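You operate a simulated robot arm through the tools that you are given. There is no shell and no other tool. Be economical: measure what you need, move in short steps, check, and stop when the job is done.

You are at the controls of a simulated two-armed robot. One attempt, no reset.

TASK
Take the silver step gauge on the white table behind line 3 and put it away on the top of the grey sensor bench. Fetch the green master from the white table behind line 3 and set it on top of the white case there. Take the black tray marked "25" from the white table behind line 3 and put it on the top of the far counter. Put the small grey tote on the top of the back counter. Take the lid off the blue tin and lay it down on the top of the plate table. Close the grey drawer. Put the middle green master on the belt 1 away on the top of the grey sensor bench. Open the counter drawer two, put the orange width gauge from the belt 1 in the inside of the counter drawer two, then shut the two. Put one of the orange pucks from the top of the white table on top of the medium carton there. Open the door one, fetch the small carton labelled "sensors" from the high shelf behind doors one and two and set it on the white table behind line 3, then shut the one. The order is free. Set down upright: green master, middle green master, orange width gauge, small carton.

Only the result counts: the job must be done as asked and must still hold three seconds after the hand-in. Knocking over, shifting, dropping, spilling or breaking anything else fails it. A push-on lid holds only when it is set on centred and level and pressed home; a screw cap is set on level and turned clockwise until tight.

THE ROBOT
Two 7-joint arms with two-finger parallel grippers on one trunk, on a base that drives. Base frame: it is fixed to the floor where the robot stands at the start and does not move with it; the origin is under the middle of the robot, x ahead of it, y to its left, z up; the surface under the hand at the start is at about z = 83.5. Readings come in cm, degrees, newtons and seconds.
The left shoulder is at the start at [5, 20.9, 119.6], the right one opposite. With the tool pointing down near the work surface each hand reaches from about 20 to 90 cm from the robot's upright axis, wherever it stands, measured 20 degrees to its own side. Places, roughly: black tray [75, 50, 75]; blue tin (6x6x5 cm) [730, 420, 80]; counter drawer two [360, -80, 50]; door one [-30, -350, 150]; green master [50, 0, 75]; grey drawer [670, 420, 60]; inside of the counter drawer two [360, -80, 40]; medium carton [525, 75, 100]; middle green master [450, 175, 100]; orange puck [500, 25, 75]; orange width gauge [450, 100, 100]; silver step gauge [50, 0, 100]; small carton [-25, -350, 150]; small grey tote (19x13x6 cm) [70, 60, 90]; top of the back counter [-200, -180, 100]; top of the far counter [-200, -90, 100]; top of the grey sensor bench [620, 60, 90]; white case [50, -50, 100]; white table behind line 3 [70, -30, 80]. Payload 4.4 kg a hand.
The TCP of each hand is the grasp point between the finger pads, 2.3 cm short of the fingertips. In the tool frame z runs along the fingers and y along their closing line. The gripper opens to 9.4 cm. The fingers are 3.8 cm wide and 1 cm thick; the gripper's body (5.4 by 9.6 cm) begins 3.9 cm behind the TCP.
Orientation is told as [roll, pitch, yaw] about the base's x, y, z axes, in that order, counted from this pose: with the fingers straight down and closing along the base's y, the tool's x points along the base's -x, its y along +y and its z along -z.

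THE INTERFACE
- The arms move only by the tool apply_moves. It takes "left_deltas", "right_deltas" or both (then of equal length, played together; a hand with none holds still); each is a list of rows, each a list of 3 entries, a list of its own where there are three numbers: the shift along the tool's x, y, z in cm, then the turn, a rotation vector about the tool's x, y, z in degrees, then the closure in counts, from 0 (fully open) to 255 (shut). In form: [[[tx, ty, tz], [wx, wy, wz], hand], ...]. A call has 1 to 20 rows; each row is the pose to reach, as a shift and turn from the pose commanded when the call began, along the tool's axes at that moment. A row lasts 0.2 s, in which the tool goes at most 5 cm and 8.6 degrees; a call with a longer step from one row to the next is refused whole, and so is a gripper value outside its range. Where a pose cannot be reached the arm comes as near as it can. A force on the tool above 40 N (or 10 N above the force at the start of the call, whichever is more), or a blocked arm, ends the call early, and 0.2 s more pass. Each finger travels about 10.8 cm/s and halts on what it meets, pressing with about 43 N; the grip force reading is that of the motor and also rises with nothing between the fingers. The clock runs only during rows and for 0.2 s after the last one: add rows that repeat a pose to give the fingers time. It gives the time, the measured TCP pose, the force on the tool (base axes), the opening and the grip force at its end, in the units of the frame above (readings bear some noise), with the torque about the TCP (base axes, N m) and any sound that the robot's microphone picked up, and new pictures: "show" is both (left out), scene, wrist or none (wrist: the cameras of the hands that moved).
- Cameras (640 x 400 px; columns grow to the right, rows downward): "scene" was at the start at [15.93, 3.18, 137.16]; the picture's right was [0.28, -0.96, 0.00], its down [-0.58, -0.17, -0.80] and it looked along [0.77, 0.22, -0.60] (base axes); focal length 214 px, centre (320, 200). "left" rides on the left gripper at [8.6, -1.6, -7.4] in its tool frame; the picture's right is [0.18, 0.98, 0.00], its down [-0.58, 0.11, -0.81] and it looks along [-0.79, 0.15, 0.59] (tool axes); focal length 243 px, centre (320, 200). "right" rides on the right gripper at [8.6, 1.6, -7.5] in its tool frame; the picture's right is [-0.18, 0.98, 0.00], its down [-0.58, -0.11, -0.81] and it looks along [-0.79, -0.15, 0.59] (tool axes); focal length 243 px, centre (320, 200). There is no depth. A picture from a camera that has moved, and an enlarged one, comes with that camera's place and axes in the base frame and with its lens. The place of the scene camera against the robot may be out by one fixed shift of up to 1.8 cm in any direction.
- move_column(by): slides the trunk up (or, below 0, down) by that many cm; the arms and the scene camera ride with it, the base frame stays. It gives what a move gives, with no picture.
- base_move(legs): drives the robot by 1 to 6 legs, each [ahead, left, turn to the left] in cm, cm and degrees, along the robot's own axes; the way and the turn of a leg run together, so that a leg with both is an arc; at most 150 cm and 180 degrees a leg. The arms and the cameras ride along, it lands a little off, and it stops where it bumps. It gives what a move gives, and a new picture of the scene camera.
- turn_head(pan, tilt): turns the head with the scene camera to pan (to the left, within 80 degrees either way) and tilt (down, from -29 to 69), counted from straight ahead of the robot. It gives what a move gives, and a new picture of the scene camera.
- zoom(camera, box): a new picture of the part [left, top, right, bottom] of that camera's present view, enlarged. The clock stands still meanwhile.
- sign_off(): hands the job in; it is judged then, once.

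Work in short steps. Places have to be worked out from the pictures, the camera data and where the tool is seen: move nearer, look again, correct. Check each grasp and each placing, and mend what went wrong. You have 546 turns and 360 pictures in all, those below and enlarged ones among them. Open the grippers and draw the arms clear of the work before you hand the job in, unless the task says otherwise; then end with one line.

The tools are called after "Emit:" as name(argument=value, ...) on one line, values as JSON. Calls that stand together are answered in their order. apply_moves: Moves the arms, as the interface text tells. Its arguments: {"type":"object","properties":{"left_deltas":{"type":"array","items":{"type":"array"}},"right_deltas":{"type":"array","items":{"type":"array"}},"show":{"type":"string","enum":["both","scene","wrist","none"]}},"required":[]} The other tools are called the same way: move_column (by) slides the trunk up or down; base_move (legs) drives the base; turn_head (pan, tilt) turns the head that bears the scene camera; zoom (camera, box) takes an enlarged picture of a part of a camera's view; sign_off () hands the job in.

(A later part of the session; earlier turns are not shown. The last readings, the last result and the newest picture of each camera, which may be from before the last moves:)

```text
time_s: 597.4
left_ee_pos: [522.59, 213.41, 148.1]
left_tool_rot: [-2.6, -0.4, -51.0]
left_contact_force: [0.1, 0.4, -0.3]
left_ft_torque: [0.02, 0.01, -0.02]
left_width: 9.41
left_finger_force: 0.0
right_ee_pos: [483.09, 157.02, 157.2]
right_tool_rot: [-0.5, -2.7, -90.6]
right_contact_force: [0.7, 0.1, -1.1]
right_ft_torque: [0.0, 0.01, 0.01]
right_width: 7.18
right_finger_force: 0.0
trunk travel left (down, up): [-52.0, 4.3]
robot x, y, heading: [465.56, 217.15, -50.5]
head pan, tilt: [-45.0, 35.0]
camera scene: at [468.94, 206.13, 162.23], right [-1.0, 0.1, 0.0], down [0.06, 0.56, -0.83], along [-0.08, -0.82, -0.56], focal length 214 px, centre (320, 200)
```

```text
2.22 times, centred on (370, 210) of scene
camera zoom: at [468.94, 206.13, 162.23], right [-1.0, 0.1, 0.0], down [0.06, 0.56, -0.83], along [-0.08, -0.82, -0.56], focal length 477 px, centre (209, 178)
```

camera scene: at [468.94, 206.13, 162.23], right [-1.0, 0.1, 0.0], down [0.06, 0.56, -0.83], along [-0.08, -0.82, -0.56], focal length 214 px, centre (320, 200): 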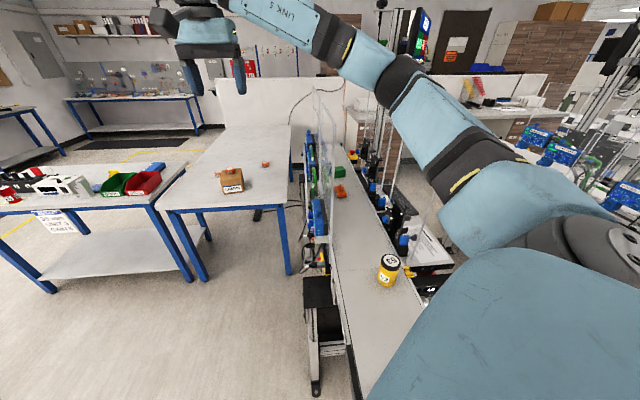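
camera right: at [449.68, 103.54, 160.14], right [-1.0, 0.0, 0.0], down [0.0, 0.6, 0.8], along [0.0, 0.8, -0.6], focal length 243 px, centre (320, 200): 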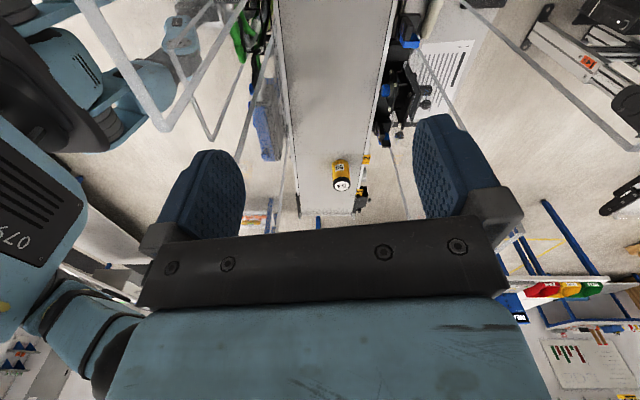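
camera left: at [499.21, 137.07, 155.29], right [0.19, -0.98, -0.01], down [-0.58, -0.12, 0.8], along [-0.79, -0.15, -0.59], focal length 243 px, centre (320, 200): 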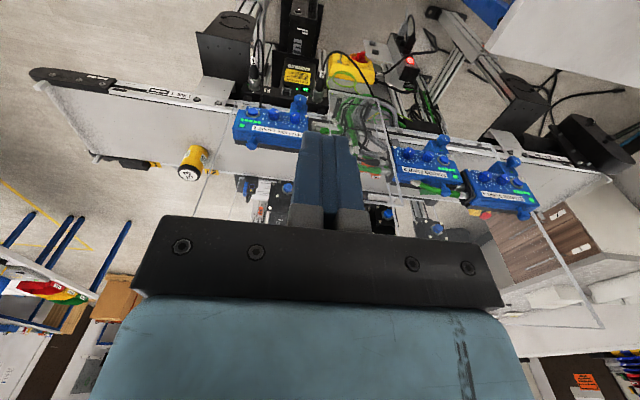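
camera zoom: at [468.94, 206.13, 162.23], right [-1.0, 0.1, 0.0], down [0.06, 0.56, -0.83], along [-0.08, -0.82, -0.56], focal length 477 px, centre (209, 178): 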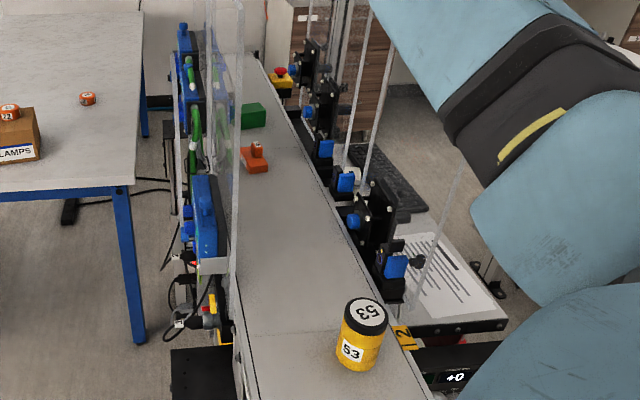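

The gauge is a low block with a small post; the post top is near [448.3,110.8,105.5]. I edge the base 4 nearer, and bring the right hand over the belt at [448.5,142,153], tilting it 50° towards −y.

Emit:
base_move(legs=[[3.1, -2.5, 0]])

Emit:
apply_moves(right_deltas=[[[-1, -4.2, 0.3], [0, -5.2, 0], 60], [[-2, -8.4, 0.6], [0, -10.4, 0], 60], [[-3, -12.6, 0.9], [0, -15.7, 0], 60], [[-4, -16.8, 1.2], [0, -20.9, 0], 60], [[-5, -21, 1.5], [0, -26.1, 0], 60], [[-6, -25, 1.9], [0, -31.3, 0], 60], [[-7, -29, 2.3], [0, -36.6, 0], 60], [[-8.5, -32.5, 2.8], [0, -41.8, 0], 60], [[-10.5, -34.6, 3.4], [0, -47, 0], 60]], show="both")

```text
time_s: 598.1
left_ee_pos: [522.91, 212.9, 147.94]
left_tool_rot: [-2.6, -0.3, -51.4]
left_contact_force: [-0.4, -0.2, -0.8]
left_ft_torque: [-0.01, 0.01, 0.01]
left_width: 9.41
left_finger_force: 0.1
right_ee_pos: [482.98, 156.61, 156.91]
right_tool_rot: [-0.8, -2.3, -90.9]
right_contact_force: [0.2, -0.3, -0.3]
right_ft_torque: [-0.01, -0.02, -0.02]
right_width: 7.18
right_finger_force: 0.1
trunk travel left (down, up): [-52.0, 4.3]
robot x, y, heading: [465.03, 217.1, -50.8]
head pan, tilt: [-45.0, 35.0]
stopped in leg 1: the robot was blocked; the commanded pose is now the measured one
camera scene: at [469.15, 205.81, 162.23], right [-0.99, 0.1, 0.0], down [0.06, 0.56, -0.83], along [-0.08, -0.82, -0.56], focal length 214 px, centre (320, 200)
```

scene: 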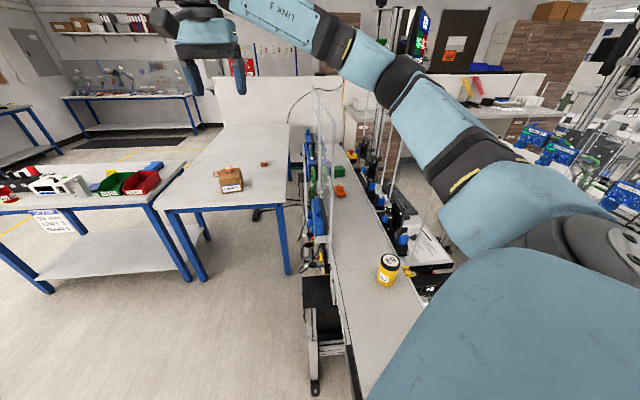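

```text
time_s: 600.1
left_ee_pos: [522.78, 213.16, 147.92]
left_tool_rot: [-2.7, -0.3, -51.4]
left_contact_force: [-0.3, -0.3, 1.0]
left_ft_torque: [0.0, 0.02, -0.02]
left_width: 9.42
left_finger_force: 0.2
right_ee_pos: [448.1, 146.68, 154.51]
right_tool_rot: [-1.1, -49.5, -90.0]
right_contact_force: [0.4, 1.2, 0.8]
right_ft_torque: [-0.01, 0.0, 0.0]
right_width: 7.2
right_finger_force: 0.1
trunk travel left (down, up): [-52.0, 4.3]
robot x, y, heading: [465.18, 217.6, -50.5]
head pan, tilt: [-45.0, 35.0]
camera scene: at [469.1, 206.0, 162.16], right [-0.99, 0.1, 0.0], down [0.06, 0.56, -0.83], along [-0.08, -0.82, -0.56], focal length 214 px, centre (320, 200)
camera right: at [449.84, 157.77, 152.78], right [0.98, -0.13, 0.13], down [-0.09, 0.24, 0.97], along [-0.16, -0.96, 0.22], focal length 243 px, centre (320, 200)
```

scene: 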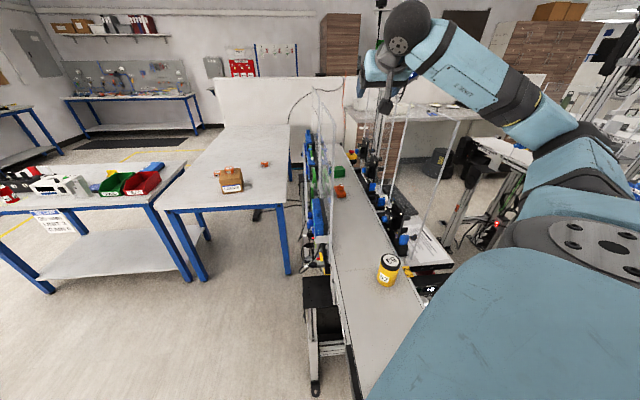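
right: 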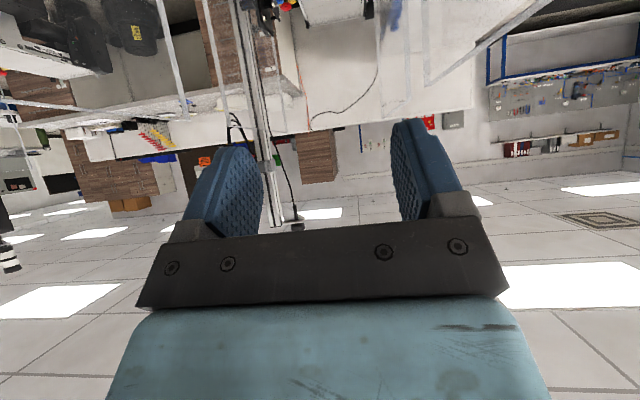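

The base cannot go nearer, but the arm follows well. I lower the trunk 12, then extend the hand above the panes to y≈113.

Emit:
move_column(by=-12)

Emit:
apply_moves(right_deltas=[[[-2.9, 0.1, 3.9], [0, 0, 0], 60], [[-5.7, 0.1, 7.8], [0, 0, 0], 60], [[-8.6, 0.2, 11.7], [0, 0, 0], 60], [[-11.4, 0.2, 15.5], [0, 0, 0], 60], [[-14.3, 0.3, 19.4], [0, 0, 0], 60], [[-17.1, 0.3, 23.3], [0, 0, 0], 60], [[-20, 0.3, 27.2], [0, 0, 0], 60]], show="both")

```text
time_s: 601.6
left_ee_pos: [522.89, 213.01, 135.84]
left_tool_rot: [-2.7, -0.4, -51.3]
left_contact_force: [-0.3, -0.4, 0.2]
left_ft_torque: [-0.05, -0.01, 0.03]
left_width: 9.43
left_finger_force: 0.0
right_ee_pos: [448.19, 146.42, 142.38]
right_tool_rot: [-1.1, -49.3, -90.0]
right_contact_force: [0.0, -0.1, -0.1]
right_ft_torque: [-0.01, 0.0, 0.01]
right_width: 7.2
right_finger_force: 0.0
trunk travel left (down, up): [-40.0, 16.3]
robot x, y, heading: [464.91, 217.06, -50.5]
head pan, tilt: [-45.0, 35.0]
```

```text
time_s: 603.4
left_ee_pos: [523.65, 213.41, 135.54]
left_tool_rot: [-2.9, -0.1, -51.3]
left_contact_force: [-0.1, -0.7, -0.1]
left_ft_torque: [0.04, 0.02, 0.03]
left_width: 9.4
left_finger_force: 0.0
right_ee_pos: [449.12, 113.29, 140.31]
right_tool_rot: [-1.5, -49.6, -89.5]
right_contact_force: [0.4, 0.3, -0.5]
right_ft_torque: [-0.02, 0.03, 0.01]
right_width: 7.21
right_finger_force: 0.2
trunk travel left (down, up): [-40.0, 16.3]
robot x, y, heading: [465.25, 217.58, -50.7]
head pan, tilt: [-45.0, 35.0]
stopped in row 7 (right hand): the arm was blocked; the commanded pose is now the measured one
camera scene: at [469.95, 206.21, 150.15], right [-1.0, 0.1, 0.0], down [0.05, 0.56, -0.83], along [-0.08, -0.82, -0.56], focal length 214 px, centre (320, 200)
camera right: at [450.68, 124.4, 138.48], right [0.98, -0.13, 0.12], down [-0.09, 0.24, 0.97], along [-0.15, -0.96, 0.22], focal length 243 px, centre (320, 200)
```

scene: 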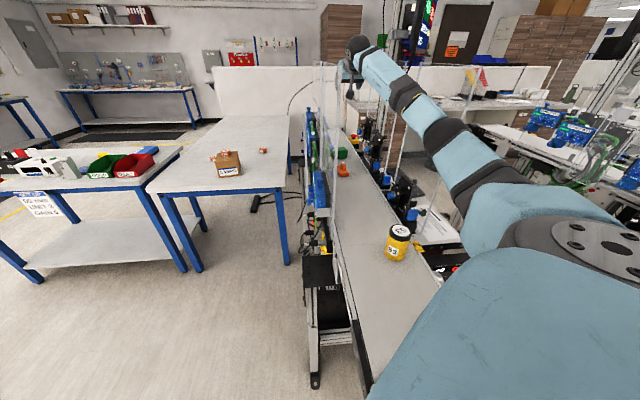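
right: 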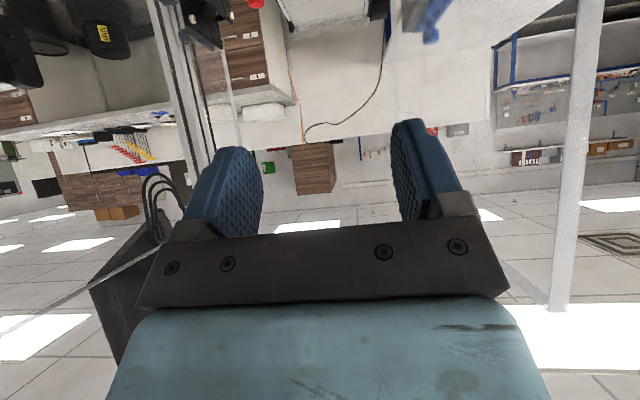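

Reached [449.1,113.3,140]. I lower straight down inside the corridor, first by 18.

Emit:
apply_moves(right_deltas=[[[2.7, 0, 2.4], [0, 0, 0], 60], [[5.5, 0, 4.7], [0, 0, 0], 60], [[8.2, 0, 7], [0, 0, 0], 60], [[11, 0, 9.4], [0, 0, 0], 60], [[13.7, 0, 11.7], [0, 0, 0], 60]], show="both")

```text
time_s: 604.8
left_ee_pos: [524.41, 214.67, 135.2]
left_tool_rot: [-3.5, -0.2, -51.0]
left_contact_force: [-0.5, -0.4, 0.0]
left_ft_torque: [-0.03, 0.0, 0.02]
left_width: 9.39
left_finger_force: 0.0
right_ee_pos: [451.47, 114.06, 123.14]
right_tool_rot: [-1.3, -50.1, -88.2]
right_contact_force: [-0.2, 1.0, -0.3]
right_ft_torque: [-0.01, -0.01, -0.02]
right_width: 7.19
right_finger_force: 0.0
trunk travel left (down, up): [-40.0, 16.3]
robot x, y, heading: [465.41, 217.79, -50.5]
head pan, tilt: [-45.0, 35.0]
stopped in row 5 (right hand): the arm was blocked; the commanded pose is now the measured one
camera scene: at [470.82, 207.15, 150.19], right [-1.0, 0.09, 0.01], down [0.04, 0.55, -0.83], along [-0.08, -0.83, -0.55], focal length 214 px, centre (320, 200)
camera right: at [452.81, 125.1, 121.3], right [0.99, -0.11, 0.13], down [-0.1, 0.24, 0.96], along [-0.13, -0.96, 0.23], focal length 243 px, centre (320, 200)
```

scene: 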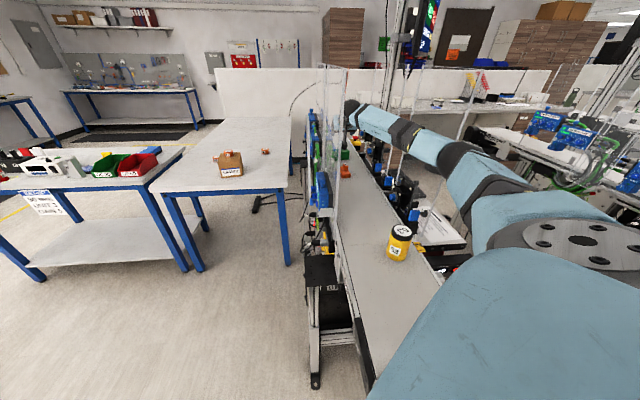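
right: 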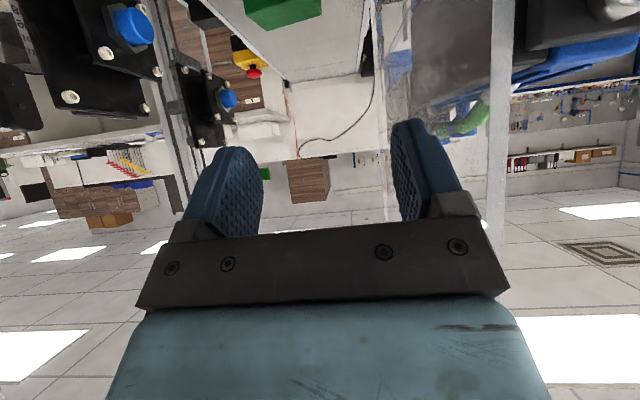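

Something presses on the arm. I enlarge the view near the elbow and forearm.

Emit:
zoom(camera="scene", box=[310, 60, 530, 260])

```text
2.00 times, centred on (420, 160) of scene
camera zoom: at [470.82, 207.15, 150.19], right [-1.0, 0.09, 0.01], down [0.04, 0.55, -0.83], along [-0.08, -0.83, -0.55], focal length 429 px, centre (120, 280)
```

zoom: 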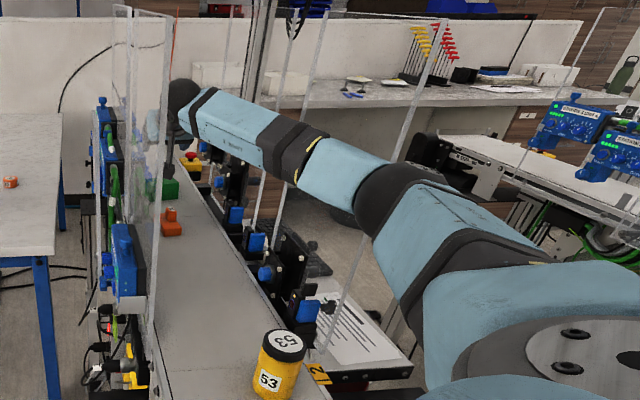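

I retract the hand 5 cm along +y to see whether the body relaxes (reach limit) or not (contact).

Emit:
apply_moves(right_deltas=[[[1.6, 0, -1.9], [0, 0, 0], 60], [[3.2, 0, -3.8], [0, 0, 0], 60], [[3.2, 0, -3.8], [0, 0, 0], 60]], show="none")

```text
time_s: 605.2
left_ee_pos: [524.17, 215.24, 135.26]
left_tool_rot: [-3.4, -0.2, -50.3]
left_contact_force: [0.5, 0.7, 0.6]
left_ft_torque: [0.03, -0.03, 0.03]
left_width: 9.39
left_finger_force: 0.0
right_ee_pos: [454.51, 116.86, 122.51]
right_tool_rot: [-0.5, -49.6, -87.2]
right_contact_force: [-32.9, 15.2, -6.1]
right_ft_torque: [-1.39, -1.86, 2.98]
right_width: 7.19
right_finger_force: 0.0
trunk travel left (down, up): [-40.0, 16.3]
robot x, y, heading: [464.79, 217.89, -49.8]
head pan, tilt: [-45.0, 35.0]
stopped in row 2 (right hand): the force on the tool passed its limit at 127 N (the readings are from after the stop); the commanded pose is now the measured one
```

Retracting bows the elbow out against the far pane. I reverse that move, bringing the hand back to the corridor's middle and further forward.

Emit:
apply_moves(right_deltas=[[[-1.6, -1, 1.9], [0, 0, 0], 60], [[-3.2, -2, 3.8], [0, 0, 0], 60], [[-4.5, -3, 5.3], [0, 0, 0], 60]], show="none")

```text
time_s: 606.2
left_ee_pos: [523.31, 214.1, 135.65]
left_tool_rot: [-2.7, 0.0, -50.6]
left_contact_force: [-0.7, 0.4, 0.6]
left_ft_torque: [0.0, -0.02, 0.03]
left_width: 9.41
left_finger_force: 0.1
right_ee_pos: [450.41, 109.04, 121.41]
right_tool_rot: [0.3, -49.0, -88.2]
right_contact_force: [-0.3, 1.6, -0.9]
right_ft_torque: [0.01, 0.03, 0.0]
right_width: 7.19
right_finger_force: 0.1
trunk travel left (down, up): [-40.0, 16.3]
robot x, y, heading: [464.91, 217.85, -50.1]
head pan, tilt: [-45.0, 35.0]
stopped in row 3 (right hand): the arm was blocked; the commanded pose is now the measured one
```

The arm is now nearly straight and relaxed: TCP [450.4,109,121.4]. I lower the trunk 5, then lower the hand 6 by the arm while watching.

Emit:
move_column(by=-5)

Emit:
apply_moves(right_deltas=[[[1.5, -0.3, 0.5], [0, 0, 0], 60], [[3, -0.6, 1.5], [0, 0, 0], 60], [[4.6, -0.8, 3.2], [0, 0, 0], 60]], show="both")

```text
time_s: 607.2
left_ee_pos: [523.29, 214.36, 130.72]
left_tool_rot: [-2.8, -0.2, -50.3]
left_contact_force: [-0.6, 0.0, -0.2]
left_ft_torque: [0.0, 0.0, 0.04]
left_width: 9.41
left_finger_force: 0.0
right_ee_pos: [450.65, 108.98, 116.58]
right_tool_rot: [0.2, -49.3, -88.1]
right_contact_force: [-0.4, 0.1, -0.7]
right_ft_torque: [-0.03, 0.01, 0.01]
right_width: 7.2
right_finger_force: 0.0
trunk travel left (down, up): [-35.0, 21.3]
robot x, y, heading: [464.86, 218.07, -49.4]
head pan, tilt: [-45.0, 35.0]
```

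```text
time_s: 608.0
left_ee_pos: [523.69, 214.23, 130.58]
left_tool_rot: [-3.0, -0.2, -50.5]
left_contact_force: [0.0, -0.3, 0.8]
left_ft_torque: [0.05, 0.0, -0.01]
left_width: 9.38
left_finger_force: 0.0
right_ee_pos: [449.38, 109.8, 111.33]
right_tool_rot: [-0.1, -49.3, -88.3]
right_contact_force: [0.4, 0.4, 0.0]
right_ft_torque: [0.0, -0.02, 0.01]
right_width: 7.21
right_finger_force: 0.0
trunk travel left (down, up): [-35.0, 21.3]
robot x, y, heading: [464.84, 217.99, -50.0]
head pan, tilt: [-45.0, 35.0]
camera scene: at [470.06, 206.42, 145.19], right [-1.0, 0.09, 0.0], down [0.05, 0.56, -0.83], along [-0.08, -0.82, -0.56], focal length 214 px, centre (320, 200)
camera right: at [450.63, 120.88, 109.75], right [0.99, -0.09, 0.14], down [-0.11, 0.23, 0.97], along [-0.12, -0.97, 0.22], focal length 243 px, centre (320, 200)
```

scene: 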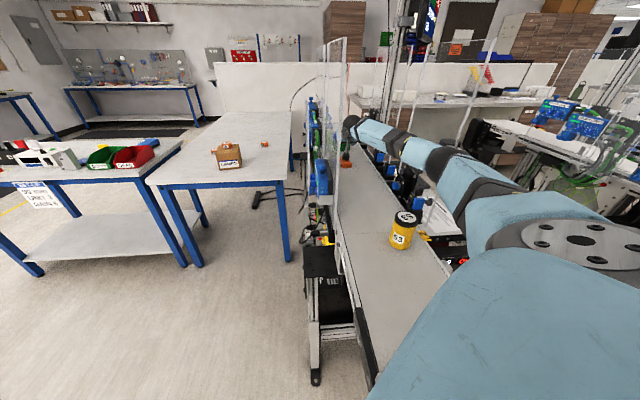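
right: 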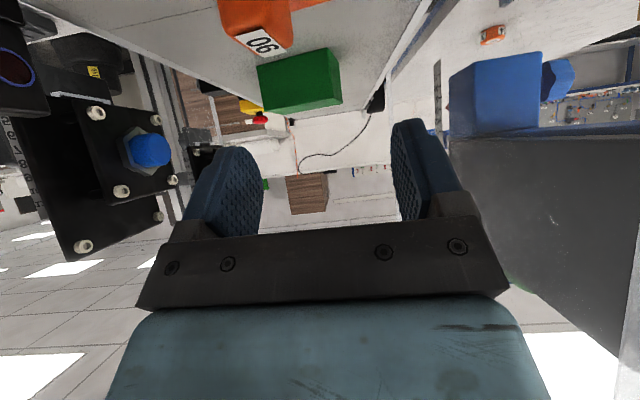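

The post is right ahead: centre ≈[448.2,109.2], top z≈106, 2.6 wide. I shift −1.3 in x, lower to z≈106.2 and close.

Emit:
apply_moves(right_deltas=[[[1.2, -0.6, 1.2], [0, 0, 0], 60], [[2.4, -1.3, 2.4], [0, 0, 0], 60], [[3.6, -1.3, 3.5], [0, 0, 0], 60], [[3.6, -1.3, 3.5], [0, 0, 0], 160], [[3.6, -1.3, 3.5], [0, 0, 0], 255], [[3.6, -1.3, 3.5], [0, 0, 0], 255], [[3.6, -1.3, 3.5], [0, 0, 0], 255]], show="wrist")

```text
time_s: 609.6
left_ee_pos: [523.34, 214.19, 130.6]
left_tool_rot: [-2.7, -0.2, -50.4]
left_contact_force: [-0.7, -0.7, -0.1]
left_ft_torque: [0.01, 0.02, 0.03]
left_width: 9.39
left_finger_force: 0.0
right_ee_pos: [448.64, 109.3, 105.99]
right_tool_rot: [0.1, -49.2, -88.1]
right_contact_force: [0.5, 0.6, -0.1]
right_ft_torque: [-0.02, 0.0, -0.01]
right_width: 2.15
right_finger_force: 42.8
trunk travel left (down, up): [-35.0, 21.3]
robot x, y, heading: [464.76, 217.74, -49.9]
head pan, tilt: [-45.0, 35.0]
camera right: at [449.73, 120.41, 104.39], right [0.99, -0.09, 0.14], down [-0.12, 0.23, 0.97], along [-0.12, -0.97, 0.21], focal length 243 px, centre (320, 200)
```

right: 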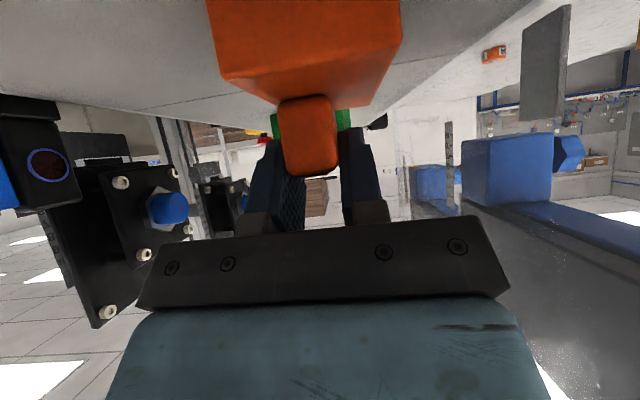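

The gauge's post is held (2.15). I raise the trunk 21 first, keeping the arm straight.

Emit:
move_column(by=21)

Emit:
apply_moves(right_deltas=[[[-3, 0, -3.2], [0, 0, 0], 255], [[-6, 0, -6.4], [0, 0, 0], 255], [[-9, 0, -9.6], [0, 0, 0], 255], [[-12, 0, -12.9], [0, 0, 0], 255], [[-15, 0, -16.1], [0, 0, 0], 255], [[-18, 0, -19.3], [0, 0, 0], 255], [[-19.2, 0, -20.6], [0, 0, 0], 255]], show="scene")

```text
time_s: 611.8
left_ee_pos: [523.33, 214.3, 151.75]
left_tool_rot: [-2.7, -0.1, -50.4]
left_contact_force: [-0.4, 0.2, -0.4]
left_ft_torque: [-0.01, -0.04, 0.04]
left_width: 9.37
left_finger_force: 0.1
right_ee_pos: [448.56, 109.36, 126.98]
right_tool_rot: [0.3, -49.1, -88.2]
right_contact_force: [-0.4, -0.2, -0.8]
right_ft_torque: [-0.02, -0.01, 0.0]
right_width: 2.15
right_finger_force: 42.9
trunk travel left (down, up): [-56.0, 0.3]
robot x, y, heading: [465.2, 217.83, -50.0]
head pan, tilt: [-45.0, 35.0]
```

```text
time_s: 613.4
left_ee_pos: [522.94, 214.03, 151.94]
left_tool_rot: [-2.7, -0.2, -50.4]
left_contact_force: [-0.4, 0.0, 0.9]
left_ft_torque: [0.01, -0.02, 0.01]
left_width: 9.4
left_finger_force: 0.1
right_ee_pos: [447.71, 112.12, 154.95]
right_tool_rot: [0.4, -49.1, -88.5]
right_contact_force: [0.8, 0.0, -1.3]
right_ft_torque: [-0.03, 0.02, 0.0]
right_width: 2.15
right_finger_force: 43.0
trunk travel left (down, up): [-56.0, 0.3]
robot x, y, heading: [464.34, 217.56, -50.0]
head pan, tilt: [-45.0, 35.0]
camera scene: at [469.36, 206.04, 166.21], right [-1.0, 0.09, 0.0], down [0.05, 0.56, -0.83], along [-0.07, -0.82, -0.56], focal length 214 px, centre (320, 200)
```

scene: 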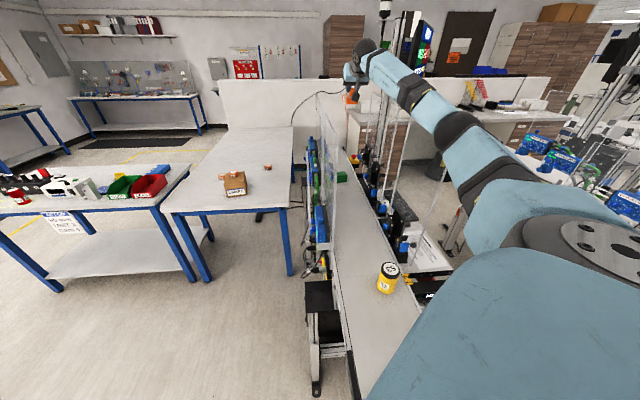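

The gauge is clear above the panes. I retract it along +y.

Emit:
apply_moves(right_deltas=[[[0.5, 0, -3.6], [0, 0, 0], 255], [[0.9, 0, -7.2], [0, 0, 0], 255], [[2.8, 0, -10.8], [0, 0, 0], 255], [[5.4, 0, -13.9], [0, 0, 0], 255], [[8, 0, -16.9], [0, 0, 0], 255], [[10.6, 0, -19.9], [0, 0, 0], 255], [[13.25, 0, -22.9], [0, 0, 0], 255], [[15.9, 0, -26], [0, 0, 0], 255], [[18.5, 0, -29], [0, 0, 0], 255]], show="scene")

```text
time_s: 615.4
left_ee_pos: [522.59, 213.81, 152.04]
left_tool_rot: [-2.4, -0.2, -50.4]
left_contact_force: [1.0, 0.3, 0.2]
left_ft_torque: [0.01, 0.02, -0.02]
left_width: 9.4
left_finger_force: 0.1
right_ee_pos: [446.58, 145.8, 159.54]
right_tool_rot: [0.8, -48.8, -88.3]
right_contact_force: [0.5, 1.3, -1.7]
right_ft_torque: [-0.04, 0.02, 0.0]
right_width: 2.16
right_finger_force: 42.8
trunk travel left (down, up): [-56.0, 0.3]
robot x, y, heading: [465.03, 218.01, -49.8]
head pan, tilt: [-45.0, 35.0]
camera scene: at [468.96, 205.73, 166.1], right [-1.0, 0.09, 0.0], down [0.05, 0.56, -0.82], along [-0.07, -0.82, -0.57], focal length 214 px, centre (320, 200)
```

scene: 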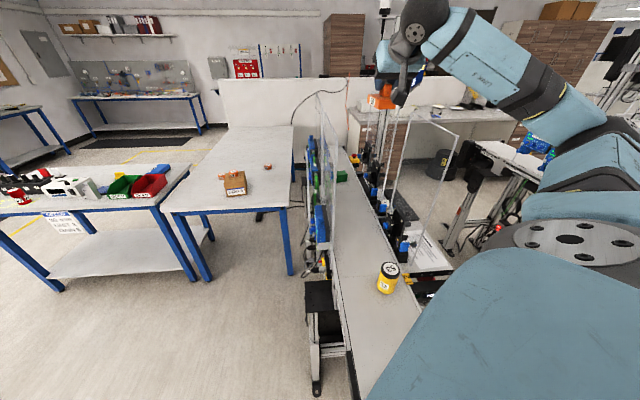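

The gauge is out. I back away from the belt's end, turn to face −y and slide over to the gap at x≈382.

Emit:
base_move(legs=[[-14, 30, 0], [0, 0, -40], [-5, 0, 0], [0, -103, 0]])

```text
time_s: 616.2
left_ee_pos: [522.54, 213.33, 151.82]
left_tool_rot: [-2.0, 0.1, -50.5]
left_contact_force: [-0.5, -1.0, 0.1]
left_ft_torque: [0.0, -0.02, -0.01]
left_width: 9.38
left_finger_force: 0.1
right_ee_pos: [446.64, 145.38, 159.01]
right_tool_rot: [0.8, -48.5, -88.5]
right_contact_force: [-0.3, 0.0, -1.4]
right_ft_torque: [-0.02, 0.04, 0.02]
right_width: 2.16
right_finger_force: 43.4
trunk travel left (down, up): [-56.0, 0.3]
robot x, y, heading: [465.04, 218.24, -49.9]
head pan, tilt: [-45.0, 35.0]
stopped in leg 1: the robot was blocked; the commanded pose is now the measured one
camera scene: at [469.03, 205.35, 165.95], right [-1.0, 0.09, 0.0], down [0.05, 0.57, -0.82], along [-0.07, -0.82, -0.57], focal length 214 px, centre (320, 200)
```

scene: 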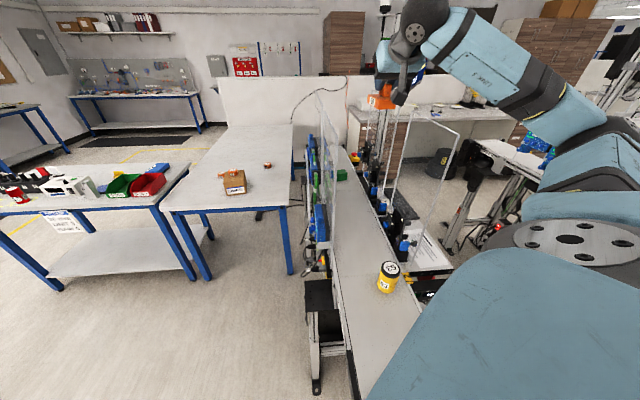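

Blocked at once; I try straight back (+y) instead.

Emit:
base_move(legs=[[-9, 7.5, 0]])

```text
time_s: 617.5
left_ee_pos: [522.92, 224.54, 151.83]
left_tool_rot: [-2.1, 0.4, -50.4]
left_contact_force: [0.0, 0.5, -0.6]
left_ft_torque: [0.03, 0.03, -0.03]
left_width: 9.39
left_finger_force: 0.1
right_ee_pos: [446.92, 156.38, 159.05]
right_tool_rot: [0.6, -48.3, -88.3]
right_contact_force: [-0.7, -0.6, -1.7]
right_ft_torque: [0.01, 0.01, 0.01]
right_width: 2.14
right_finger_force: 42.7
trunk travel left (down, up): [-56.0, 0.3]
robot x, y, heading: [465.1, 229.72, -49.9]
head pan, tilt: [-45.0, 35.0]
camera scene: at [469.33, 216.33, 165.92], right [-1.0, 0.09, 0.0], down [0.05, 0.57, -0.82], along [-0.07, -0.81, -0.58], focal length 214 px, centre (320, 200)
```

scene: 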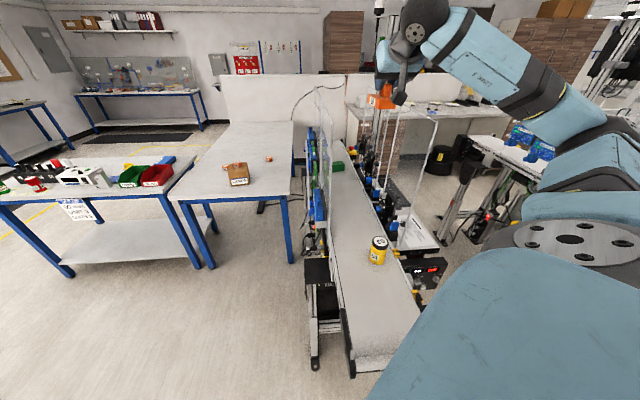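

Free. I continue back, turn square to −y, and slide to x≈382.

Emit:
base_move(legs=[[-14, 12, 0], [0, 0, -40], [0, -83, 0]])

Emit:
turn_head(pan=0, tilt=30)

```text
time_s: 628.3
left_ee_pos: [424.45, 206.74, 151.72]
left_tool_rot: [-2.2, 0.3, -90.4]
left_contact_force: [-0.3, 0.8, 0.0]
left_ft_torque: [-0.03, -0.04, 0.01]
left_width: 9.37
left_finger_force: 0.0
right_ee_pos: [322.36, 203.5, 159.06]
right_tool_rot: [0.5, -48.4, -128.4]
right_contact_force: [-0.5, 0.4, -0.7]
right_ft_torque: [-0.03, 0.03, -0.02]
right_width: 2.15
right_finger_force: 43.1
trunk travel left (down, up): [-56.0, 0.3]
robot x, y, heading: [383.31, 247.86, -89.9]
head pan, tilt: [-45.0, 35.0]
camera scene: at [377.83, 235.73, 165.95], right [-0.71, 0.71, 0.0], down [0.41, 0.41, -0.82], along [-0.58, -0.58, -0.57], focal length 214 px, centre (320, 200)
```

scene: 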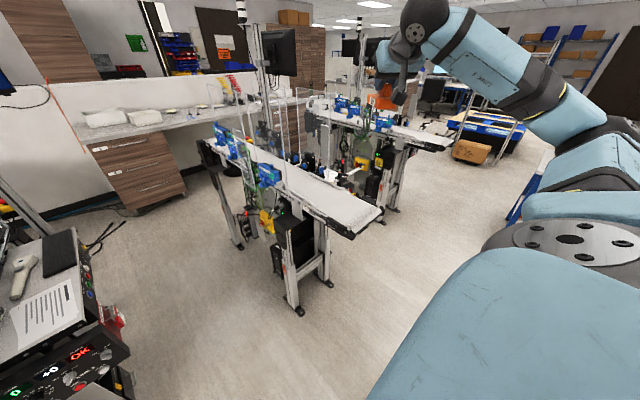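

```text
time_s: 629.4
left_ee_pos: [424.36, 206.73, 151.82]
left_tool_rot: [-2.1, 0.4, -90.5]
left_contact_force: [0.4, 0.2, -0.1]
left_ft_torque: [0.02, 0.03, 0.01]
left_width: 9.4
left_finger_force: 0.0
right_ee_pos: [322.4, 203.52, 159.05]
right_tool_rot: [0.6, -48.4, -128.3]
right_contact_force: [0.4, 0.9, -1.2]
right_ft_torque: [0.0, 0.01, 0.01]
right_width: 2.15
right_finger_force: 43.1
trunk travel left (down, up): [-56.0, 0.3]
robot x, y, heading: [383.11, 247.76, -89.9]
head pan, tilt: [0.0, 30.0]
camera scene: at [384.03, 232.92, 166.73], right [-1.0, 0.0, 0.0], down [0.0, 0.5, -0.87], along [0.0, -0.87, -0.5], focal length 214 px, centre (320, 200)
```

scene: 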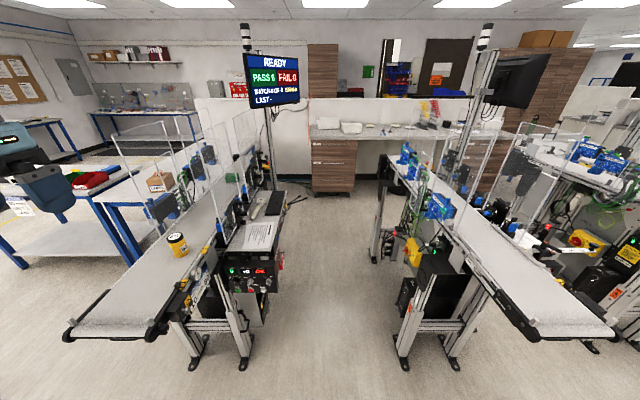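

The gap (x≈330–400 at table height, wider above) leads straight to the drawer cabinet. I bring both arms narrow and forward: left at lateral +15, right (with the gauge) at −12.

Emit:
apply_moves(left_deltas=[[[-2.8, -2.2, 0.6], [-0.2, 0, 0], 0], [[-5.6, -4.4, 1.1], [-0.4, 0, 0], 0], [[-8.4, -6.6, 1.7], [-0.6, 0, 0], 0], [[-11.2, -8.8, 2.3], [-0.8, 0, 0], 0], [[-14, -11, 2.8], [-1, 0, 0], 0], [[-16.9, -13.2, 3.4], [-1.2, 0, 0], 0], [[-19.7, -15.4, 4], [-1.4, 0, 0], 0], [[-22.5, -17.6, 4.5], [-1.6, 0, 0], 0], [[-25.3, -19.8, 5.1], [-1.8, 0, 0], 0], [[-28.1, -22, 5.7], [-2, 0, 0], 0], [[-30.9, -24.2, 6.2], [-2.1, 0, 0], 0], [[-33.7, -26.4, 6.8], [-2.2, 0, 0], 0]], right_deltas=[[[1, 4.8, 0.2], [-2.4, 0, -2.1], 255], [[2, 9.5, 0.4], [-4.7, 0, -4.2], 255], [[3.1, 14.3, 0.7], [-7.1, 0, -6.3], 255], [[4.1, 19, 0.9], [-9.5, 0, -8.4], 255], [[5.1, 23.8, 1.1], [-11.8, 0, -10.5], 255], [[6.1, 28.5, 1.3], [-14.2, 0, -12.6], 255], [[7.2, 33.3, 1.6], [-16.6, 0, -14.7], 255], [[8.2, 38.1, 1.8], [-18.9, 0, -16.8], 255], [[9.2, 42.8, 2], [-21.3, 0, -18.9], 255], [[10.2, 47.6, 2.2], [-23.7, 0, -21], 255], [[11.3, 52.3, 2.5], [-26, 0, -23.1], 255], [[12.3, 57.1, 2.7], [-28.4, 0, -25.2], 255]], show="scene")

```text
time_s: 632.0
left_ee_pos: [397.46, 173.29, 145.7]
left_tool_rot: [0.1, 0.4, -90.4]
left_contact_force: [-0.4, 0.5, 0.4]
left_ft_torque: [-0.01, 0.02, 0.02]
left_width: 9.41
left_finger_force: 0.2
right_ee_pos: [371.25, 172.94, 148.21]
right_tool_rot: [0.3, -48.5, -90.2]
right_contact_force: [0.2, -0.8, -1.7]
right_ft_torque: [0.0, 0.0, 0.02]
right_width: 2.16
right_finger_force: 43.3
trunk travel left (down, up): [-56.0, 0.3]
robot x, y, heading: [383.44, 248.16, -90.0]
head pan, tilt: [0.0, 30.0]
camera scene: at [384.07, 232.65, 166.69], right [-1.0, 0.0, 0.0], down [0.0, 0.5, -0.86], along [0.0, -0.86, -0.5], focal length 214 px, centre (320, 200)
```

scene: 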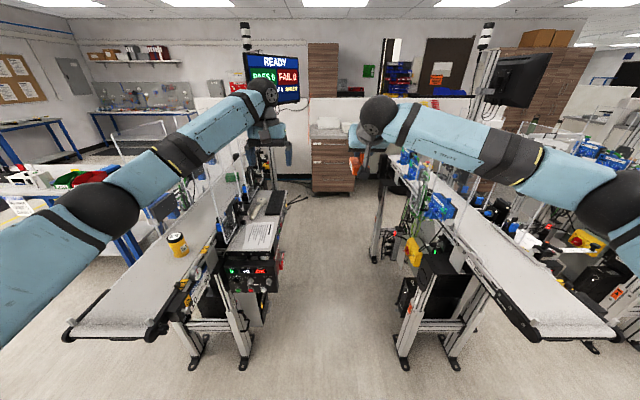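

I extend the right hand 8 more to draw its elbow in, lower the trunk 18, and shift to x≈377.

Emit:
apply_moves(right_deltas=[[[-2.6, 1.5, 3], [0, 0, 0], 255], [[-5.3, 3, 6], [0, 0, 0], 255]], show="none")

Emit:
move_column(by=-18)

Emit:
base_move(legs=[[0, -6, 0], [50, 0, 0]])

```text
time_s: 632.6
left_ee_pos: [397.81, 173.05, 145.59]
left_tool_rot: [-0.1, 0.4, -90.5]
left_contact_force: [-0.5, -0.2, -0.5]
left_ft_torque: [0.02, -0.01, 0.01]
left_width: 9.43
left_finger_force: 0.1
right_ee_pos: [374.57, 164.97, 148.01]
right_tool_rot: [0.2, -48.6, -90.0]
right_contact_force: [0.0, -0.4, -1.7]
right_ft_torque: [0.02, -0.01, -0.02]
right_width: 2.15
right_finger_force: 43.2
trunk travel left (down, up): [-56.0, 0.3]
robot x, y, heading: [383.22, 247.85, -89.7]
head pan, tilt: [0.0, 30.0]
```

```text
time_s: 634.6
left_ee_pos: [397.48, 173.39, 127.99]
left_tool_rot: [0.0, 0.3, -90.3]
left_contact_force: [-0.5, 0.1, 0.3]
left_ft_torque: [-0.04, 0.03, -0.02]
left_width: 9.4
left_finger_force: 0.0
right_ee_pos: [374.38, 165.17, 130.35]
right_tool_rot: [0.4, -48.6, -90.3]
right_contact_force: [-0.2, -0.5, -0.7]
right_ft_torque: [0.0, -0.01, 0.01]
right_width: 2.17
right_finger_force: 43.0
trunk travel left (down, up): [-38.0, 18.3]
robot x, y, heading: [382.99, 247.81, -90.2]
head pan, tilt: [0.0, 30.0]
```

```text
time_s: 638.3
left_ee_pos: [391.71, 123.83, 127.87]
left_tool_rot: [0.1, 0.3, -90.5]
left_contact_force: [0.1, 0.2, 0.0]
left_ft_torque: [0.0, 0.0, 0.02]
left_width: 9.38
left_finger_force: 0.1
right_ee_pos: [368.53, 115.79, 130.32]
right_tool_rot: [0.5, -48.6, -90.2]
right_contact_force: [-0.5, 1.2, -1.5]
right_ft_torque: [-0.03, 0.0, -0.02]
right_width: 2.14
right_finger_force: 42.9
trunk travel left (down, up): [-38.0, 18.3]
robot x, y, heading: [377.22, 198.34, -89.9]
head pan, tilt: [0.0, 30.0]
camera scene: at [378.14, 183.46, 148.74], right [-1.0, 0.0, 0.0], down [0.0, 0.5, -0.87], along [0.0, -0.87, -0.5], focal length 214 px, centre (320, 200)
```

scene: 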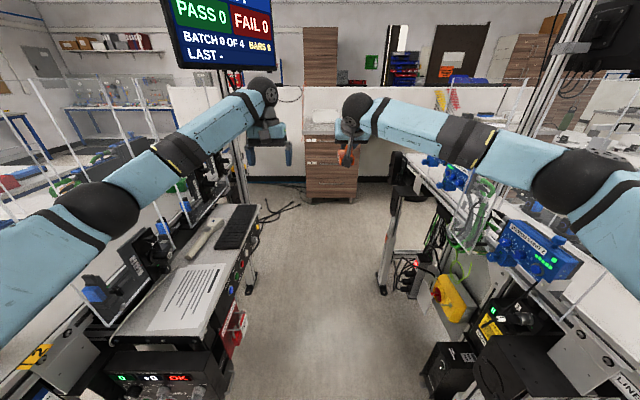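

Passing well. I shift 2 to the left and go on 60, watching the clearances.

Emit:
base_move(legs=[[0, 2.5, 0], [60, 0, 0]])

```text
time_s: 642.2
left_ee_pos: [394.39, 64.03, 127.87]
left_tool_rot: [0.1, 0.3, -90.4]
left_contact_force: [-0.5, 0.3, -0.6]
left_ft_torque: [-0.01, -0.02, 0.02]
left_width: 9.4
left_finger_force: 0.1
right_ee_pos: [371.27, 55.87, 130.22]
right_tool_rot: [0.4, -48.6, -90.3]
right_contact_force: [-0.3, 0.2, -1.6]
right_ft_torque: [0.01, 0.03, -0.03]
right_width: 2.15
right_finger_force: 43.5
trunk travel left (down, up): [-38.0, 18.3]
robot x, y, heading: [380.23, 138.66, -89.7]
head pan, tilt: [0.0, 30.0]
camera scene: at [380.84, 123.61, 148.74], right [-1.0, 0.0, 0.0], down [0.0, 0.5, -0.87], along [0.0, -0.87, -0.5], focal length 214 px, centre (320, 200)
```

scene: 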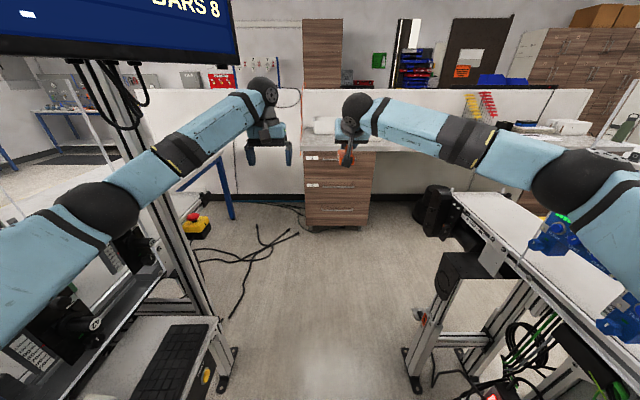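

I'm past the lines. I enlarge the drawer cabinet.

Emit:
zoom(camera="scene", box=[285, 130, 405, 240])

```text
3.64 times, centred on (345, 185) of scene
camera zoom: at [380.84, 123.61, 148.74], right [-1.0, 0.0, 0.0], down [0.0, 0.5, -0.87], along [0.0, -0.87, -0.5], focal length 780 px, centre (229, 254)
```

zoom: 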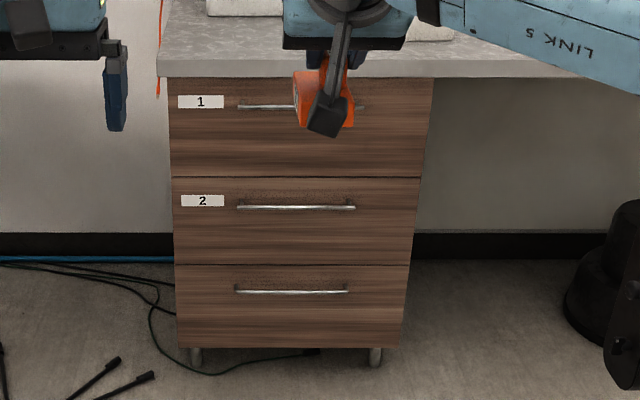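

Drawer 2 spans z 36–63 with a horizontal handle at [363,≈−62,56]. To lower the gauge upright into it I'll first set it on the counter top and regrip it vertically. I drive up to the counter.

Emit:
base_move(legs=[[120, 0, 0]])

Emit:
turn_head(pan=0, tilt=45)

```text
time_s: 644.0
left_ee_pos: [392.85, 56.03, 129.97]
left_tool_rot: [0.9, -0.9, -90.2]
left_contact_force: [-0.1, 1.1, 1.0]
left_ft_torque: [0.04, 0.02, -0.01]
left_width: 9.41
left_finger_force: 0.1
right_ee_pos: [370.26, 47.34, 132.86]
right_tool_rot: [1.6, -50.5, -90.2]
right_contact_force: [0.1, 0.0, -1.0]
right_ft_torque: [-0.01, 0.02, 0.01]
right_width: 2.14
right_finger_force: 43.1
trunk travel left (down, up): [-38.0, 18.3]
robot x, y, heading: [379.38, 126.41, -89.1]
head pan, tilt: [0.0, 30.0]
stopped in leg 1: the robot was blocked; the commanded pose is now the measured one
camera scene: at [378.78, 115.85, 149.33], right [-1.0, -0.02, -0.01], down [0.0, 0.47, -0.88], along [0.02, -0.88, -0.47], focal length 214 px, centre (320, 200)
```

scene: 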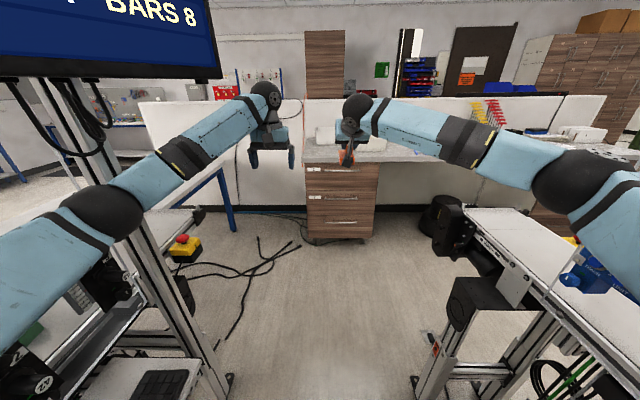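

```text
time_s: 644.8
left_ee_pos: [392.81, 55.98, 129.87]
left_tool_rot: [0.9, -1.1, -90.0]
left_contact_force: [0.7, 0.0, -0.7]
left_ft_torque: [-0.03, 0.01, -0.01]
left_width: 9.41
left_finger_force: 0.0
right_ee_pos: [370.18, 47.53, 133.31]
right_tool_rot: [1.8, -50.8, -90.7]
right_contact_force: [0.1, -0.9, 0.0]
right_ft_torque: [-0.03, -0.01, 0.01]
right_width: 2.14
right_finger_force: 42.5
trunk travel left (down, up): [-38.0, 18.3]
robot x, y, heading: [379.86, 126.17, -89.1]
head pan, tilt: [0.0, 45.0]
camera scene: at [378.81, 116.87, 146.98], right [-1.0, -0.02, -0.02], down [0.0, 0.68, -0.73], along [0.02, -0.73, -0.68], focal length 214 px, centre (320, 200)
```

scene: 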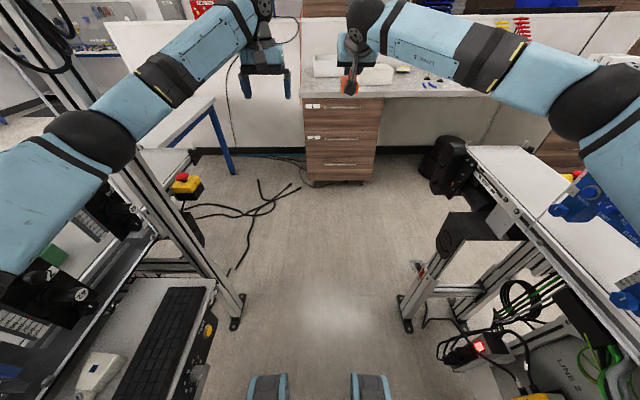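

The left elbow met the display pole. I back up 10, stretch the left arm 9 further forward (elbow in), shift 3 right, and go on.

Emit:
base_move(legs=[[-10, -3, -0.8]])

Emit:
apply_moves(left_deltas=[[[-3, -1.5, 0.6], [0.5, 0.5, 0], 0], [[-6, -3, 1.2], [0.9, 1, 0], 0], [[-9, -4.5, 1.8], [0.9, 1, 0], 0]], show="none")

Emit:
base_move(legs=[[60, 0, 0], [70, 0, 0]])

```text
time_s: 646.0
left_ee_pos: [390.28, 61.67, 126.53]
left_tool_rot: [0.1, 1.3, -90.9]
left_contact_force: [-1.1, 0.7, 0.1]
left_ft_torque: [-0.01, -0.02, 0.02]
left_width: 9.38
left_finger_force: 0.0
right_ee_pos: [367.51, 53.34, 130.14]
right_tool_rot: [0.5, -48.5, -90.4]
right_contact_force: [-0.7, -0.3, 0.0]
right_ft_torque: [0.01, 0.0, 0.03]
right_width: 2.14
right_finger_force: 42.6
trunk travel left (down, up): [-38.0, 18.3]
robot x, y, heading: [376.33, 136.56, -90.2]
head pan, tilt: [0.0, 45.0]
camera scene: at [377.45, 121.98, 146.43], right [-1.0, 0.0, 0.0], down [0.0, 0.71, -0.71], along [0.0, -0.71, -0.71], focal length 214 px, centre (320, 200)
```

scene: 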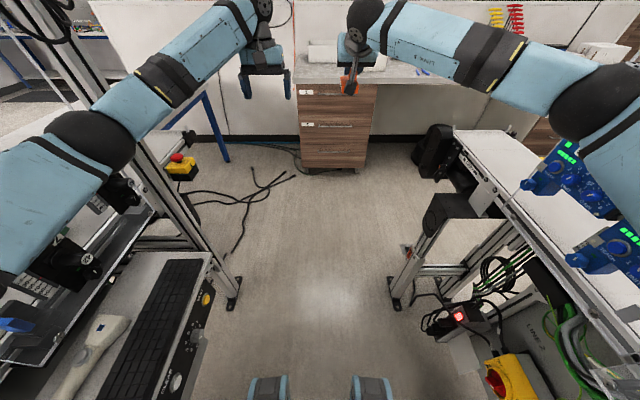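

```text
time_s: 646.8
left_ee_pos: [385.17, 53.0, 124.77]
left_tool_rot: [-0.6, 2.2, -91.2]
left_contact_force: [0.0, 0.3, -0.1]
left_ft_torque: [-0.02, -0.03, -0.02]
left_width: 9.4
left_finger_force: 0.1
right_ee_pos: [367.04, 53.63, 130.42]
right_tool_rot: [0.6, -48.7, -90.8]
right_contact_force: [-1.5, -0.3, -1.1]
right_ft_torque: [-0.01, -0.03, 0.04]
right_width: 2.15
right_finger_force: 43.5
trunk travel left (down, up): [-38.0, 18.3]
robot x, y, heading: [376.56, 136.11, -89.8]
head pan, tilt: [0.0, 45.0]
```

```text
time_s: 653.5
left_ee_pos: [386.39, -75.71, 124.78]
left_tool_rot: [-0.8, 2.3, -90.6]
left_contact_force: [-1.1, -0.4, 0.0]
left_ft_torque: [0.0, -0.01, 0.01]
left_width: 9.43
left_finger_force: 0.1
right_ee_pos: [368.21, -75.26, 130.22]
right_tool_rot: [0.4, -48.7, -90.2]
right_contact_force: [-1.6, 0.3, -1.5]
right_ft_torque: [0.0, 0.0, 0.0]
right_width: 2.14
right_finger_force: 43.5
trunk travel left (down, up): [-38.0, 18.3]
robot x, y, heading: [376.75, 7.5, -89.7]
head pan, tilt: [0.0, 45.0]
camera scene: at [377.9, -6.57, 146.47], right [-1.0, 0.0, 0.0], down [0.0, 0.71, -0.71], along [0.0, -0.71, -0.71], focal length 214 px, centre (320, 200)
```

scene: 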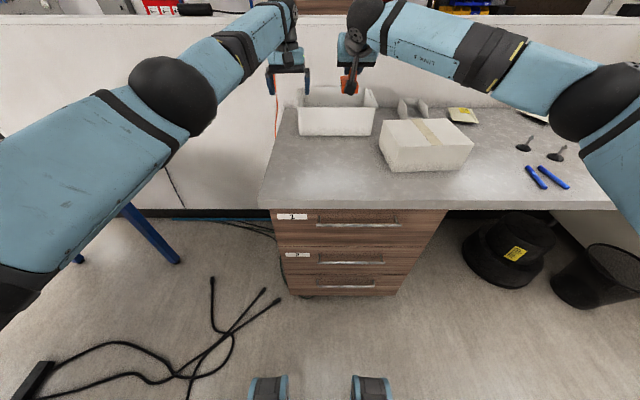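

At the counter; the spot under the right hand (x 358–395, y −58…−98) is free. I lower the gauge towards the counter top.

Emit:
apply_moves(right_deltas=[[[3.3, 0, 2.9], [0, -0.3, 0], 255], [[6.6, 0, 5.8], [0, -0.5, 0], 255], [[9.9, 0, 8.7], [0, -0.5, 0], 255], [[13.2, 0, 11.6], [0, -0.5, 0], 255], [[16.5, 0, 14.5], [0, -0.5, 0], 255]], show="both")

```text
time_s: 654.7
left_ee_pos: [386.46, -75.94, 124.64]
left_tool_rot: [-0.8, 2.3, -90.7]
left_contact_force: [-0.9, -0.3, -0.2]
left_ft_torque: [0.03, 0.0, -0.01]
left_width: 9.38
left_finger_force: 0.0
right_ee_pos: [368.29, -75.44, 108.11]
right_tool_rot: [0.4, -49.1, -90.3]
right_contact_force: [-0.5, 0.3, -1.3]
right_ft_torque: [0.01, 0.0, -0.02]
right_width: 2.13
right_finger_force: 43.1
trunk travel left (down, up): [-38.0, 18.3]
robot x, y, heading: [376.97, 7.47, -89.8]
head pan, tilt: [0.0, 45.0]
camera scene: at [377.89, -6.71, 146.46], right [-1.0, 0.0, 0.0], down [0.0, 0.71, -0.71], along [0.0, -0.71, -0.71], focal length 214 px, centre (320, 200)
camera right: at [369.84, -64.29, 106.58], right [0.98, -0.12, 0.14], down [-0.11, 0.23, 0.97], along [-0.15, -0.97, 0.21], focal length 243 px, centre (320, 200)
```

scene: 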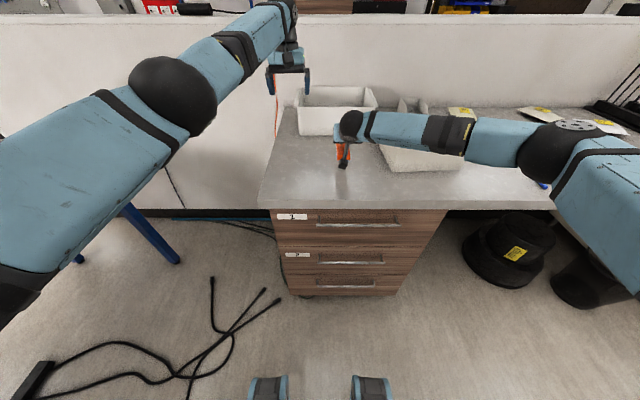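
right: 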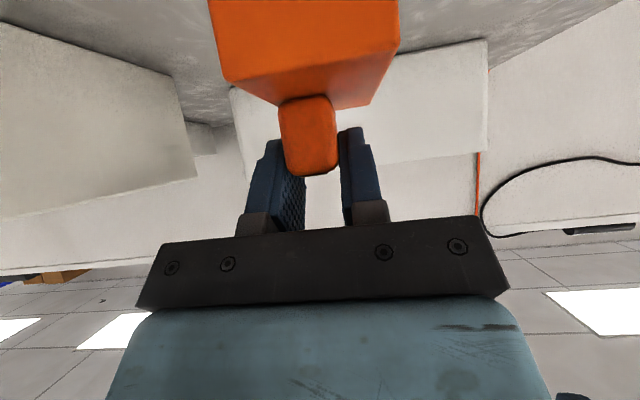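

I continue slowly to contact.

Emit:
apply_moves(right_deltas=[[[1.5, 0, 1.3], [0, 0, 0], 255], [[3, 0, 2.6], [0, 0, 0], 255], [[3.7, 0, 3.3], [0, 0, 0], 255], [[4.3, 0, 3.8], [0, 0, 0], 255], [[4.8, 0, 4.2], [0, 0, 0], 255], [[5.2, 0, 4.6], [0, 0, 0], 255]], show="none")

```text
time_s: 656.2
left_ee_pos: [386.38, -75.6, 124.79]
left_tool_rot: [-0.8, 2.3, -90.7]
left_contact_force: [-0.1, -1.3, -0.8]
left_ft_torque: [0.02, 0.03, 0.01]
left_width: 9.39
left_finger_force: 0.0
right_ee_pos: [368.33, -75.65, 102.63]
right_tool_rot: [0.7, -50.0, -90.5]
right_contact_force: [-0.3, 4.2, 20.3]
right_ft_torque: [1.02, 0.26, -0.08]
right_width: 2.15
right_finger_force: 43.3
trunk travel left (down, up): [-38.0, 18.3]
robot x, y, heading: [377.15, 7.67, -89.9]
head pan, tilt: [0.0, 45.0]
stopped in row 6 (right hand): the force on the tool passed its limit at 46 N (the readings are from after the stop); the commanded pose is now the measured one
```

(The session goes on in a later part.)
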